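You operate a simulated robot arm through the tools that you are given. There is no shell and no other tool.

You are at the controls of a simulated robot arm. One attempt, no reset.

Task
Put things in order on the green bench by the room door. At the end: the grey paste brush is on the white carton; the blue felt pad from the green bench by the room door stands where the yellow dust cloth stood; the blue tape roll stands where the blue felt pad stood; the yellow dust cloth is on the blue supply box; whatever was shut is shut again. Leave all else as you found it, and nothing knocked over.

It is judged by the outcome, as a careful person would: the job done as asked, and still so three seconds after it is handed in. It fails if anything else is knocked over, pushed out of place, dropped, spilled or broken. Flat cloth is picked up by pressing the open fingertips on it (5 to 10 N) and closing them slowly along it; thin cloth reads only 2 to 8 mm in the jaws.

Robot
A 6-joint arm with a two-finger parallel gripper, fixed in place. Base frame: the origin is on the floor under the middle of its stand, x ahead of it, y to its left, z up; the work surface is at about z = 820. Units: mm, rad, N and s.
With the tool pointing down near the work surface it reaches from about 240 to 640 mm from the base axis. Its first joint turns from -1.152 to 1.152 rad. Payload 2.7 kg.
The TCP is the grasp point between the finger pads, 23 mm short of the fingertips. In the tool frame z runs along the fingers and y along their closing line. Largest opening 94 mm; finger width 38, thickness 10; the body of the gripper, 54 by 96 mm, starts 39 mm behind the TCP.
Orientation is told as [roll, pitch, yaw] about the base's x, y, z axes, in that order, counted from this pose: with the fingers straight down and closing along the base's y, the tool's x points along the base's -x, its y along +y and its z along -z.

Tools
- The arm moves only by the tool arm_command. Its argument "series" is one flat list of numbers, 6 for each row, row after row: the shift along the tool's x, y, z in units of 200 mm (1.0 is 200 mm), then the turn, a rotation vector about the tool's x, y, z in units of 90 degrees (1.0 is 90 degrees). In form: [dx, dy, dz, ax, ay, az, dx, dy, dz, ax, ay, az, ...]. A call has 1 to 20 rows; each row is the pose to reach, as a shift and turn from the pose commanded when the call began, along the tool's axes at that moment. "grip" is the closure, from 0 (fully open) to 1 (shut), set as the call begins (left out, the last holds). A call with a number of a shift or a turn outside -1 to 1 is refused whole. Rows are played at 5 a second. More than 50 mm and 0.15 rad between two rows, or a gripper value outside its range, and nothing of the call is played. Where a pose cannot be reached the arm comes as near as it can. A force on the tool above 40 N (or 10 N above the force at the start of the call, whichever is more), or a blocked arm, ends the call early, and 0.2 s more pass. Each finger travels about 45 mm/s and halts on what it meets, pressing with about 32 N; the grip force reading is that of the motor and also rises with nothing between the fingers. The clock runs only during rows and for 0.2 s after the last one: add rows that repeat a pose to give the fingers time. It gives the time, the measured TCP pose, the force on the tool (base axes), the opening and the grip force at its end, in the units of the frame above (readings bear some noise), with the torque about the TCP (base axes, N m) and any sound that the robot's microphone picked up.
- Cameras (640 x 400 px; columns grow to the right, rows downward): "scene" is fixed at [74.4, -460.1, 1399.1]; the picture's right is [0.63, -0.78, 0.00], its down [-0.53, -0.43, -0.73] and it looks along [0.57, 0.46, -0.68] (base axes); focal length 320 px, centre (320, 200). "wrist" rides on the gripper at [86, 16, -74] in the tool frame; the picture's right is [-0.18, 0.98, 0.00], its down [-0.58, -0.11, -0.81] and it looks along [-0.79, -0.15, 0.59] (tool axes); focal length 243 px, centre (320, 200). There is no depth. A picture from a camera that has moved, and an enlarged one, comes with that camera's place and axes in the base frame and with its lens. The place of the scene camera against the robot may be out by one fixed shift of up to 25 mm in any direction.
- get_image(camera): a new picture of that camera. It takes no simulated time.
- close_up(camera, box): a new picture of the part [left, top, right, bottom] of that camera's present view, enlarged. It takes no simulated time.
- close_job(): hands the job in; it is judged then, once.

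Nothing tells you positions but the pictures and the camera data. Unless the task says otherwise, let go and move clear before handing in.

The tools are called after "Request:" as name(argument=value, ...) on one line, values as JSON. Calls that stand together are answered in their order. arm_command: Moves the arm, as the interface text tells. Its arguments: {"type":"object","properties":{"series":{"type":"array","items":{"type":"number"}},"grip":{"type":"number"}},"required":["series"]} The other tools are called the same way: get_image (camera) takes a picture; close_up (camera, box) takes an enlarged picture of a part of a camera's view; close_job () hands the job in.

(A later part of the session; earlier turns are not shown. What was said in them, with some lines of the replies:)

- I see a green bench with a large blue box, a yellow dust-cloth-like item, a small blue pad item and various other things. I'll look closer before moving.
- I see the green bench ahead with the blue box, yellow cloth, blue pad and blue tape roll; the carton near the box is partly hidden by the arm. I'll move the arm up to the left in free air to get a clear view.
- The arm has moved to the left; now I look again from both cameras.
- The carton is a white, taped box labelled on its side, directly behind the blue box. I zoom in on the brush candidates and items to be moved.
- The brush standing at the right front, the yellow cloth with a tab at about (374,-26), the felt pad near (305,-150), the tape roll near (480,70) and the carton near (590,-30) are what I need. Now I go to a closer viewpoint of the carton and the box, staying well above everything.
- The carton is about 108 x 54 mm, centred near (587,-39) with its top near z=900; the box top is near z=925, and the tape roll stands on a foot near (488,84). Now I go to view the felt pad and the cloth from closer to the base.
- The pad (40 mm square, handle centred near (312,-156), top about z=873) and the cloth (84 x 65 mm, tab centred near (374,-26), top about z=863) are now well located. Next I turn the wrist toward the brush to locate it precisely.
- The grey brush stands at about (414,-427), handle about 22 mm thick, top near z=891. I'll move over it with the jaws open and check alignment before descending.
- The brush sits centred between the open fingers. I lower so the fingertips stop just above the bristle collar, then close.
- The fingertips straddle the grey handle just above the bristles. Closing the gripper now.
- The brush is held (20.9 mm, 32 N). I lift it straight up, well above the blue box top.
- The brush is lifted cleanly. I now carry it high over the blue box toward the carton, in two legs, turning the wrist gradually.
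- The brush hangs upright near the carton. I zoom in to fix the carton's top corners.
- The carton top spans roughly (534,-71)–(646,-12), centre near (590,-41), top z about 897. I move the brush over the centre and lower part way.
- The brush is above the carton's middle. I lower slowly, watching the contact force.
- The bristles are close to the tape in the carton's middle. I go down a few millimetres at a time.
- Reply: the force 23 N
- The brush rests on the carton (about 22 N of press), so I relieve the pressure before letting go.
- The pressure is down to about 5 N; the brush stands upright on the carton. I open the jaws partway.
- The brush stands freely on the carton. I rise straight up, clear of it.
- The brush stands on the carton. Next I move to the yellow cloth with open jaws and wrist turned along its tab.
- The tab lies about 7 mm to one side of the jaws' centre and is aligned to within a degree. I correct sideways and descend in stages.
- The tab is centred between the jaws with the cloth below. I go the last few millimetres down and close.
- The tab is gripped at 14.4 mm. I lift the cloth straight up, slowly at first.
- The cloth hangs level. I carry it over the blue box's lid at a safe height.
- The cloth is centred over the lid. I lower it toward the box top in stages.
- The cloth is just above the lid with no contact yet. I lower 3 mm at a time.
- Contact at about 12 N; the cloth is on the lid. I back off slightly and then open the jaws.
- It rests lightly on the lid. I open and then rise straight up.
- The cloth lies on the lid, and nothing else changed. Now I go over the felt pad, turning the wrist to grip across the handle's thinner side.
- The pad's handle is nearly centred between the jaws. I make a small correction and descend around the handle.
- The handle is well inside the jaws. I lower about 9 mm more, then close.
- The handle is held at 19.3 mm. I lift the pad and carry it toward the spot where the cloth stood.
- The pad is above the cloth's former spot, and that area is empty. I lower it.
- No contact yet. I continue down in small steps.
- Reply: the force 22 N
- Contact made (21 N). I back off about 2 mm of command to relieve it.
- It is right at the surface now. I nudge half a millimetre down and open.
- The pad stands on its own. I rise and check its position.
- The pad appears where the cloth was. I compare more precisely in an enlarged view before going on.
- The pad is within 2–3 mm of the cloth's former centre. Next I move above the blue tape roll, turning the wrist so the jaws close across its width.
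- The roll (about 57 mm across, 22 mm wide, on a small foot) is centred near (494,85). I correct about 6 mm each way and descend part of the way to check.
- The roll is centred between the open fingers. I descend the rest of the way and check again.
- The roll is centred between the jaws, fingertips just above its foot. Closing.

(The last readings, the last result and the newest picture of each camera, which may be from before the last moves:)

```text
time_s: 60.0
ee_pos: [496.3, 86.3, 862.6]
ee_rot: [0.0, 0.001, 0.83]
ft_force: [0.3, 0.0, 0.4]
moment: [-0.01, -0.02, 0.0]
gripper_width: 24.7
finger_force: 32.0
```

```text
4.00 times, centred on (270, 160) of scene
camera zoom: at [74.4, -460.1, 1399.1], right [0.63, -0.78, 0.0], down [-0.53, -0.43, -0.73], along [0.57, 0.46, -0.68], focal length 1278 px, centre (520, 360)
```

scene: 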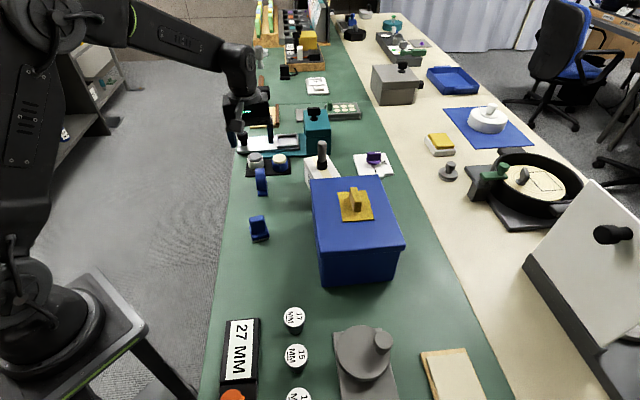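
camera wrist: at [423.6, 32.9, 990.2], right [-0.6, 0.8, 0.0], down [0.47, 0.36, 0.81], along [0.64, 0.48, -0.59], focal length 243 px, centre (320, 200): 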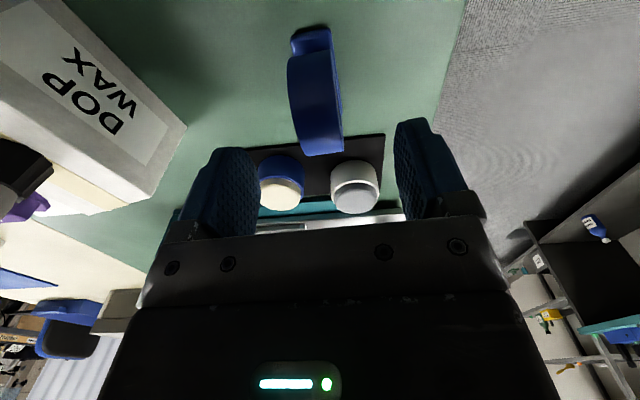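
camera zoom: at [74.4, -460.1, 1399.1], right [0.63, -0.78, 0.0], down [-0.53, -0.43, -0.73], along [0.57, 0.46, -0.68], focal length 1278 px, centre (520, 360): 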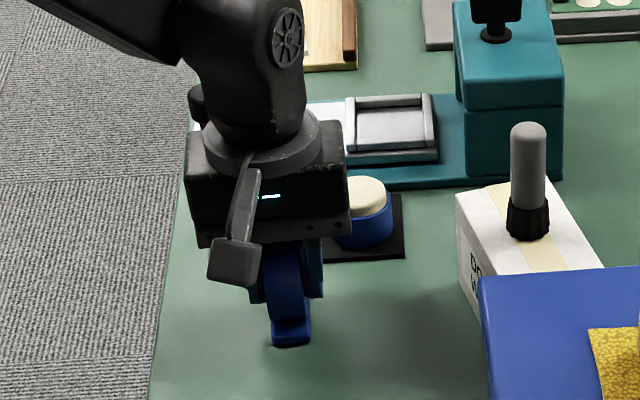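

The roll is held at 24.7 mm. I lift it slowly and check that its foot comes along.

Request:
arm_command(series=[0, 0, -0.02, 0, 0, 0, 0, 0, -0.05, 0, 0, 0, 0, 0, -0.1, 0, 0, 0, 0, 0, -0.18, 0, 0, 0, 0, 0, -0.3, 0, 0, 0, 0, 0, -0.3, 0, 0, 0])

Request:
get_image(camera="wrist")

Request:
close_up(camera="scene", box=[210, 90, 330, 210])

```text
time_s: 61.4
ee_pos: [495.2, 84.5, 921.3]
ee_rot: [0.0, -0.001, 0.83]
ft_force: [0.9, 0.1, -0.1]
moment: [0.02, 0.04, 0.02]
gripper_width: 24.2
finger_force: 31.4
```

```text
taken
camera wrist: at [424.0, 32.7, 994.3], right [-0.6, 0.8, 0.0], down [0.47, 0.36, 0.81], along [0.64, 0.48, -0.59], focal length 243 px, centre (320, 200)
```

wrist: 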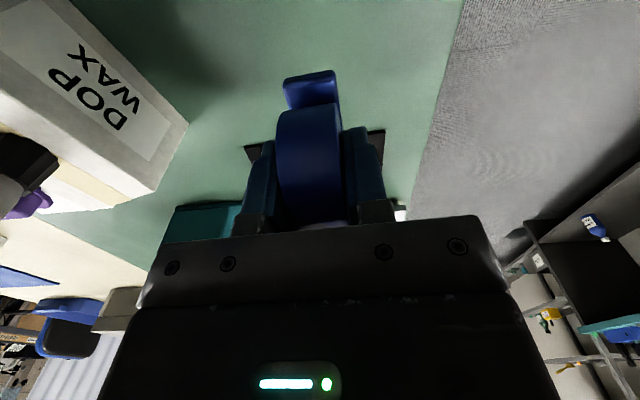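

```text
3.33 times, centred on (270, 150) of scene
camera zoom: at [74.4, -460.1, 1399.1], right [0.63, -0.78, 0.0], down [-0.53, -0.43, -0.73], along [0.57, 0.46, -0.68], focal length 1065 px, centre (487, 367)
```

zoom: 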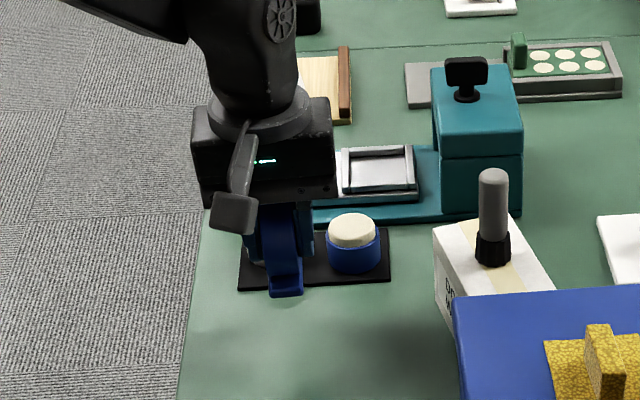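

The roll and its foot come up together, level. I lift further and carry it toward the felt pad's former spot.

Request:
arm_command(series=[0, 0, -0.1, 0, 0, 0, 0, 0, -0.2, 0, 0, 0, 0, 0, -0.25, 0, 0, 0, 0, 0, -0.25, 0, 0, 0])

Request:
arm_command(series=[0.107, -0.01, 0, 0, 0, 0, 0.215, -0.02, 0, 0, 0, 0, 0.322, -0.03, 0, 0, 0, 0, 0.43, -0.041, 0, 0, 0, 0, 0.537, -0.051, 0, 0, 0, 0, 0.644, -0.061, 0, 0, 0, 0, 0.751, -0.071, 0, 0, 0, 0, 0.751, -0.071, 0, 0, 0, 0])

Request:
get_image(camera="scene")

```text
time_s: 62.4
ee_pos: [497.2, 85.1, 973.1]
ee_rot: [0.001, 0.001, 0.831]
ft_force: [-0.1, -0.2, -1.2]
moment: [0.02, -0.02, 0.01]
gripper_width: 24.5
finger_force: 31.8
```

```text
time_s: 64.2
ee_pos: [404.6, -36.8, 972.7]
ee_rot: [-0.001, 0.001, 0.831]
ft_force: [-0.1, 0.0, -1.0]
moment: [0.0, 0.04, 0.0]
gripper_width: 24.5
finger_force: 31.9
```

```text
taken
```

scene: 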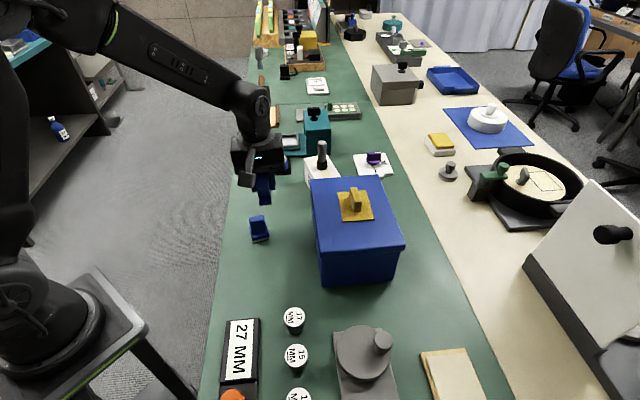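

The roll is held steady halfway. I continue to the felt pad's former place.

Request:
arm_command(series=[0.107, -0.01, 0, 0, 0, 0, 0.215, -0.02, 0, 0, 0, 0, 0.322, -0.03, 0, 0, 0, 0, 0.43, -0.041, 0, 0, 0, 0, 0.537, -0.051, 0, 0, 0, 0, 0.644, -0.061, 0, 0, 0, 0, 0.751, -0.071, 0, 0, 0, 0, 0.751, -0.071, 0, 0, 0, 0])

Request:
get_image(camera="scene")

Request:
get_image(camera="wrist")

```text
time_s: 66.0
ee_pos: [317.1, -156.4, 973.0]
ee_rot: [0.002, 0.0, 0.832]
ft_force: [-1.1, 0.7, -1.4]
moment: [-0.01, 0.0, 0.02]
gripper_width: 24.5
finger_force: 32.2
```

```text
taken
```

scene: 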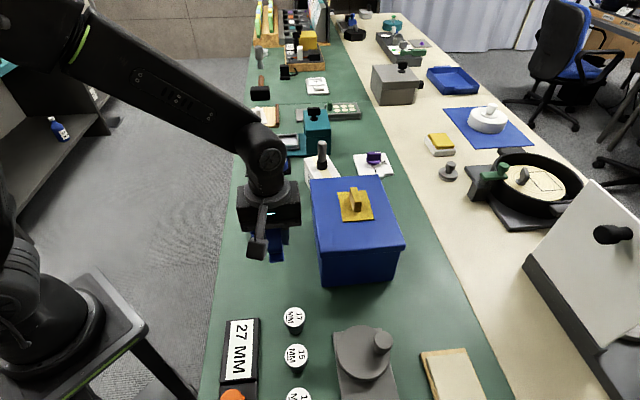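

```text
taken
camera wrist: at [245.9, -209.5, 1045.2], right [-0.6, 0.8, 0.0], down [0.47, 0.36, 0.81], along [0.64, 0.49, -0.59], focal length 243 px, centre (320, 200)
```

wrist: 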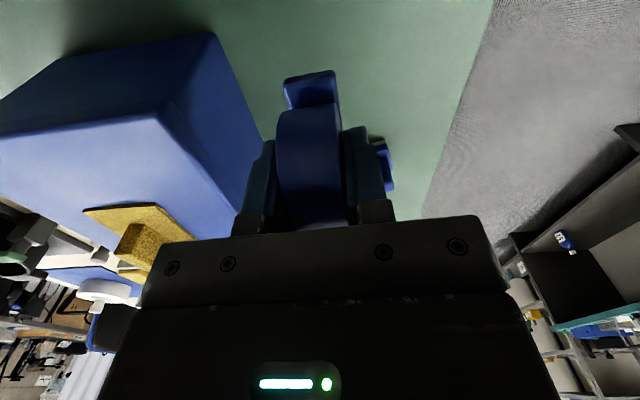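

The roll is over the pad's former place with free bench below. I lower it.

Request:
arm_command(series=[0.003, 0.005, 0.1, 0, 0, 0, 0.005, 0.006, 0.22, 0, 0, 0, 0.005, 0.006, 0.34, 0, 0, 0, 0.005, 0.006, 0.45, 0, 0, 0, 0.005, 0.006, 0.515, 0, 0, 0, 0.005, 0.006, 0.515, 0, 0, 0])

Request:
close_up(camera="scene", box=[210, 210, 350, 330])

Request:
get_image(camera="wrist")

```text
time_s: 67.4
ee_pos: [314.7, -155.3, 868.5]
ee_rot: [0.001, 0.0, 0.832]
ft_force: [-0.7, 0.4, -1.8]
moment: [0.0, -0.02, -0.01]
gripper_width: 24.6
finger_force: 31.9
```

```text
3.33 times, centred on (280, 270) of scene
camera zoom: at [74.4, -460.1, 1399.1], right [0.63, -0.78, 0.0], down [-0.53, -0.43, -0.73], along [0.57, 0.46, -0.68], focal length 1065 px, centre (453, -33)
```

zoom: 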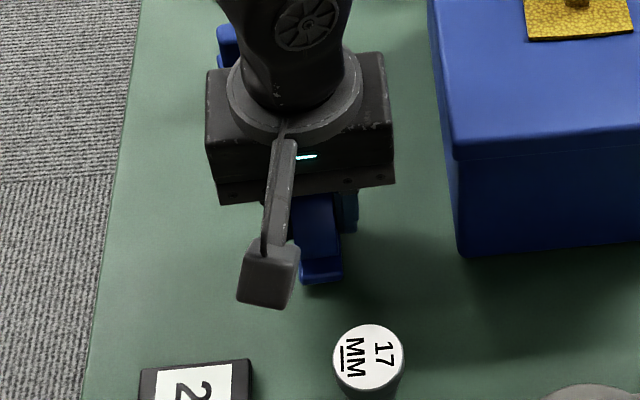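

```text
taken
camera wrist: at [242.6, -209.1, 941.1], right [-0.6, 0.8, 0.0], down [0.47, 0.36, 0.81], along [0.64, 0.48, -0.59], focal length 243 px, centre (320, 200)
```

wrist: 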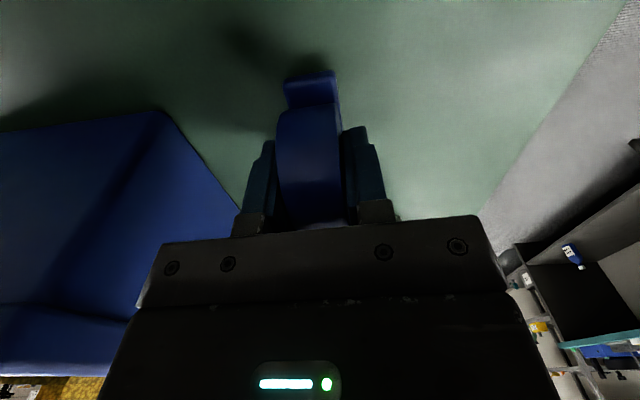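

Everything is clear around the roll. I lower the last millimetres in small steps, watching the force.

Request:
arm_command(series=[0, 0, 0.01, 0, 0, 0, 0, 0, 0.02, 0, 0, 0, 0, 0, 0.02, 0, 0, 0])

```text
time_s: 68.2
ee_pos: [313.8, -156.7, 865.4]
ee_rot: [-0.001, 0.001, 0.831]
ft_force: [-0.4, 0.6, -1.2]
moment: [0.01, 0.01, 0.01]
gripper_width: 24.5
finger_force: 32.0
```

Still no contact; one more small step.

Request:
arm_command(series=[0, 0, 0.005, 0, 0, 0, 0, 0, 0.009, 0, 0, 0, 0, 0, 0.009, 0, 0, 0])

```text
time_s: 69.0
ee_pos: [313.7, -157.5, 863.9]
ee_rot: [0.001, 0.0, 0.832]
ft_force: [0.0, -0.2, -1.3]
moment: [-0.03, 0.0, 0.01]
gripper_width: 24.4
finger_force: 31.8
```

Request:
arm_command(series=[0, 0, 0.004, 0, 0, 0, 0, 0, 0.007, 0, 0, 0, 0, 0, 0.007, 0, 0, 0])

```text
time_s: 69.8
ee_pos: [313.6, -155.9, 862.9]
ee_rot: [-0.002, 0.001, 0.83]
ft_force: [-3.9, 3.5, 16.0]
moment: [0.01, 0.06, -0.03]
gripper_width: 24.6
finger_force: 32.2
```

The roll's foot is on the bench (16 N). I relieve the pressure a bit.

Request:
arm_command(series=[0, 0, -0.004, 0, 0, 0, 0, 0, -0.004, 0, 0, 0])

```text
time_s: 70.4
ee_pos: [314.3, -156.5, 862.8]
ee_rot: [-0.001, -0.001, 0.831]
ft_force: [-2.9, 3.0, 13.8]
moment: [0.01, 0.07, -0.04]
gripper_width: 24.4
finger_force: 31.8
```

Request:
arm_command(series=[0, 0, -0.004, 0, 0, 0, 0, 0, -0.004, 0, 0, 0])

```text
time_s: 71.0
ee_pos: [313.1, -156.0, 863.9]
ee_rot: [0.001, -0.001, 0.831]
ft_force: [-0.4, 0.5, -0.4]
moment: [0.02, 0.01, -0.02]
gripper_width: 24.6
finger_force: 31.8
```

Now it is just at the surface. I nudge down 0.4 mm and open the jaws.

Request:
arm_command(series=[0, 0, 0.002, 0, 0, 0, 0, 0, 0.002, 0, 0, 0])

Request:
arm_command(series=[0, 0, 0, 0, 0, 0, 0, 0, 0, 0, 0, 0, 0, 0, 0, 0, 0, 0, 0, 0, 0, 0, 0, 0], grip=0.35)

Request:
get_image(camera="wrist")

```text
time_s: 71.6
ee_pos: [312.9, -154.9, 862.8]
ee_rot: [0.0, 0.0, 0.831]
ft_force: [-0.2, -0.3, 0.2]
moment: [-0.03, 0.01, 0.0]
gripper_width: 24.6
finger_force: 32.0
```

```text
time_s: 72.6
ee_pos: [313.0, -154.4, 862.8]
ee_rot: [0.0, 0.001, 0.83]
ft_force: [-0.3, -0.3, 0.1]
moment: [-0.04, -0.03, 0.02]
gripper_width: 60.9
finger_force: 0.0
```

```text
taken
camera wrist: at [241.7, -208.0, 935.9], right [-0.6, 0.8, 0.0], down [0.47, 0.36, 0.81], along [0.64, 0.49, -0.59], focal length 243 px, centre (320, 200)
```

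wrist: 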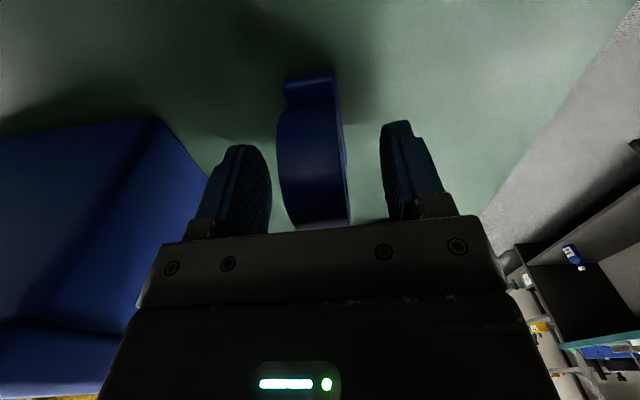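

The roll stands free between the open jaws. I rise straight up clear of it.

Request:
arm_command(series=[0, 0, -0.04, 0, 0, 0, 0, 0, -0.12, 0, 0, 0, 0, 0, -0.25, 0, 0, 0, 0, 0, -0.45, 0, 0, 0, 0, 0, -0.65, 0, 0, 0, 0, 0, -0.85, 0, 0, 0, 0, 0, -1.0, 0, 0, 0, 0, 0, -1.0, 0, 0, 0])

Request:
get_image(camera="scene")

Request:
get_image(camera="wrist")

```text
time_s: 74.4
ee_pos: [312.6, -156.1, 1063.9]
ee_rot: [0.0, 0.001, 0.83]
ft_force: [-0.2, -0.2, -0.6]
moment: [0.0, -0.02, 0.03]
gripper_width: 61.5
finger_force: 0.1
```

```text
taken
```

scene: 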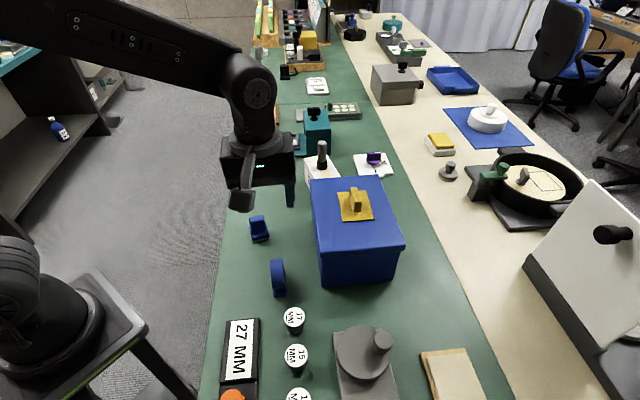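

```text
taken
camera wrist: at [241.6, -207.5, 1136.3], right [-0.6, 0.8, 0.0], down [0.47, 0.36, 0.81], along [0.64, 0.48, -0.59], focal length 243 px, centre (320, 200)
```

wrist: 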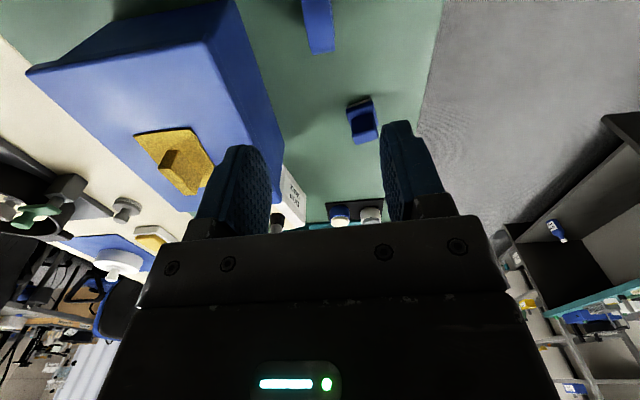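

All four items are placed. I check the positions in enlarged views.

Request:
close_up(camera="scene", box=[230, 205, 310, 300])

Request:
close_up(camera="scene", box=[220, 120, 420, 300])

Request:
close_up(camera="scene", box=[200, 240, 480, 400])

```text
4.21 times, centred on (270, 252) of scene
camera zoom: at [74.4, -460.1, 1399.1], right [0.63, -0.78, 0.0], down [-0.53, -0.43, -0.73], along [0.57, 0.46, -0.68], focal length 1346 px, centre (530, -21)
```

zoom: 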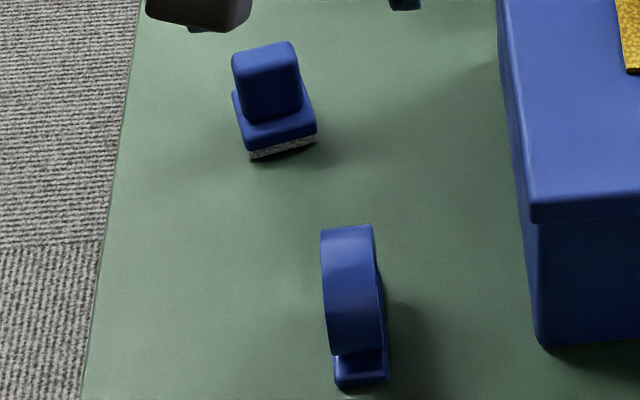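

```text
2.22 times, centred on (320, 210) of scene
camera zoom: at [74.4, -460.1, 1399.1], right [0.63, -0.78, 0.0], down [-0.53, -0.43, -0.73], along [0.57, 0.46, -0.68], focal length 710 px, centre (320, 178)
```

zoom: 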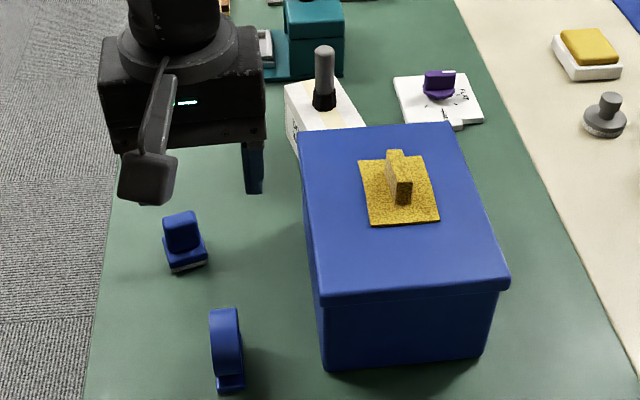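

```text
2.29 times, centred on (340, 320) of scene
camera zoom: at [74.4, -460.1, 1399.1], right [0.63, -0.78, 0.0], down [-0.53, -0.43, -0.73], along [0.57, 0.46, -0.68], focal length 730 px, centre (274, -74)
```

zoom: 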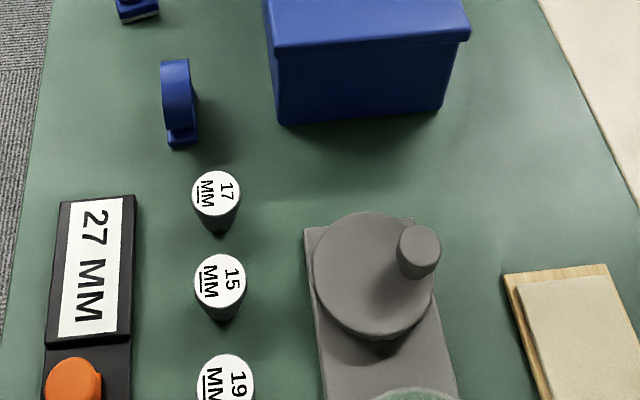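

The roll, pad, cloth and brush are all where intended. I move the arm aside to make sure the area behind it (puck board, teal device) is undisturbed.

Request:
arm_command(series=[0, 0, -0.15, 0, 0, 0, 0, 0, -0.33, 0, 0, 0, 0.095, -0.11, -0.33, 0, 0, 0, 0.19, -0.22, -0.33, 0, 0, 0, 0.284, -0.33, -0.33, 0, 0, 0, 0.38, -0.44, -0.33, 0, 0, 0, 0.474, -0.549, -0.33, 0, 0, 0, 0.474, -0.549, -0.33, 0, 0, 0])

Request:
get_image(camera="scene")

Request:
close_up(camera="scene", box=[220, 100, 420, 220])

```text
time_s: 76.2
ee_pos: [328.4, -299.7, 1130.6]
ee_rot: [-0.001, 0.001, 0.832]
ft_force: [1.0, -0.1, -0.2]
moment: [0.0, 0.0, -0.01]
gripper_width: 61.0
finger_force: 0.0
```

```text
taken
```

scene: 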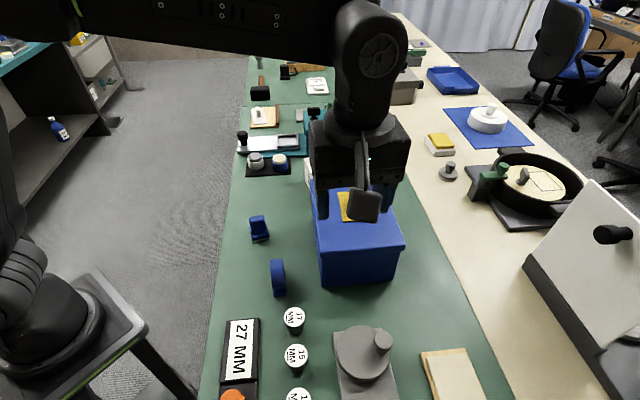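

```text
3.20 times, centred on (320, 160) of scene
camera zoom: at [74.4, -460.1, 1399.1], right [0.63, -0.78, 0.0], down [-0.53, -0.43, -0.73], along [0.57, 0.46, -0.68], focal length 1023 px, centre (320, 328)
```

zoom: 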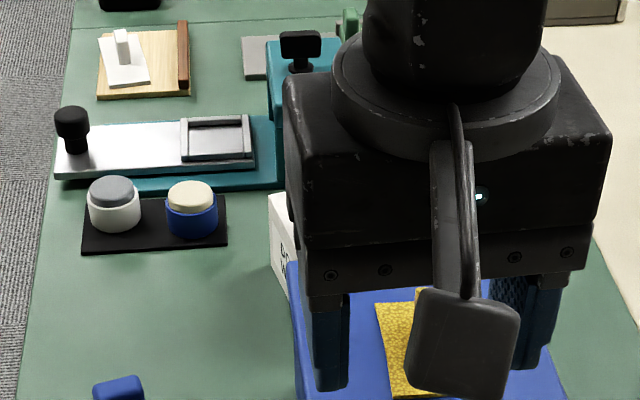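

The puck board, teal device and everything else look just as at the start. The brush is on the carton, the cloth on the blue box, the pad at the cloth's place, the roll at the pad's place, and the arm is clear, so I hand in.

Request:
close_job()

```text
The job is handed in.
```

The bench is in order and the job is handed in. The last camera views showed all four items where you asked for them:

- **Grey paste brush:** it stands upright on the middle of the white carton.
- **Yellow dust cloth:** it lies flat near the middle of the blue supply box's lid.
- **Blue felt pad:** it stands where the cloth was, within about 3 mm by my measurements.
- **Blue tape roll:** it stands where the felt pad was, within about 1–2 mm, still upright on its foot.

I opened nothing, so everything that was shut stayed shut. In the last pictures, the other things near the work looked unchanged and nothing was knocked over. The jaws were empty and the arm was clear when I handed in.
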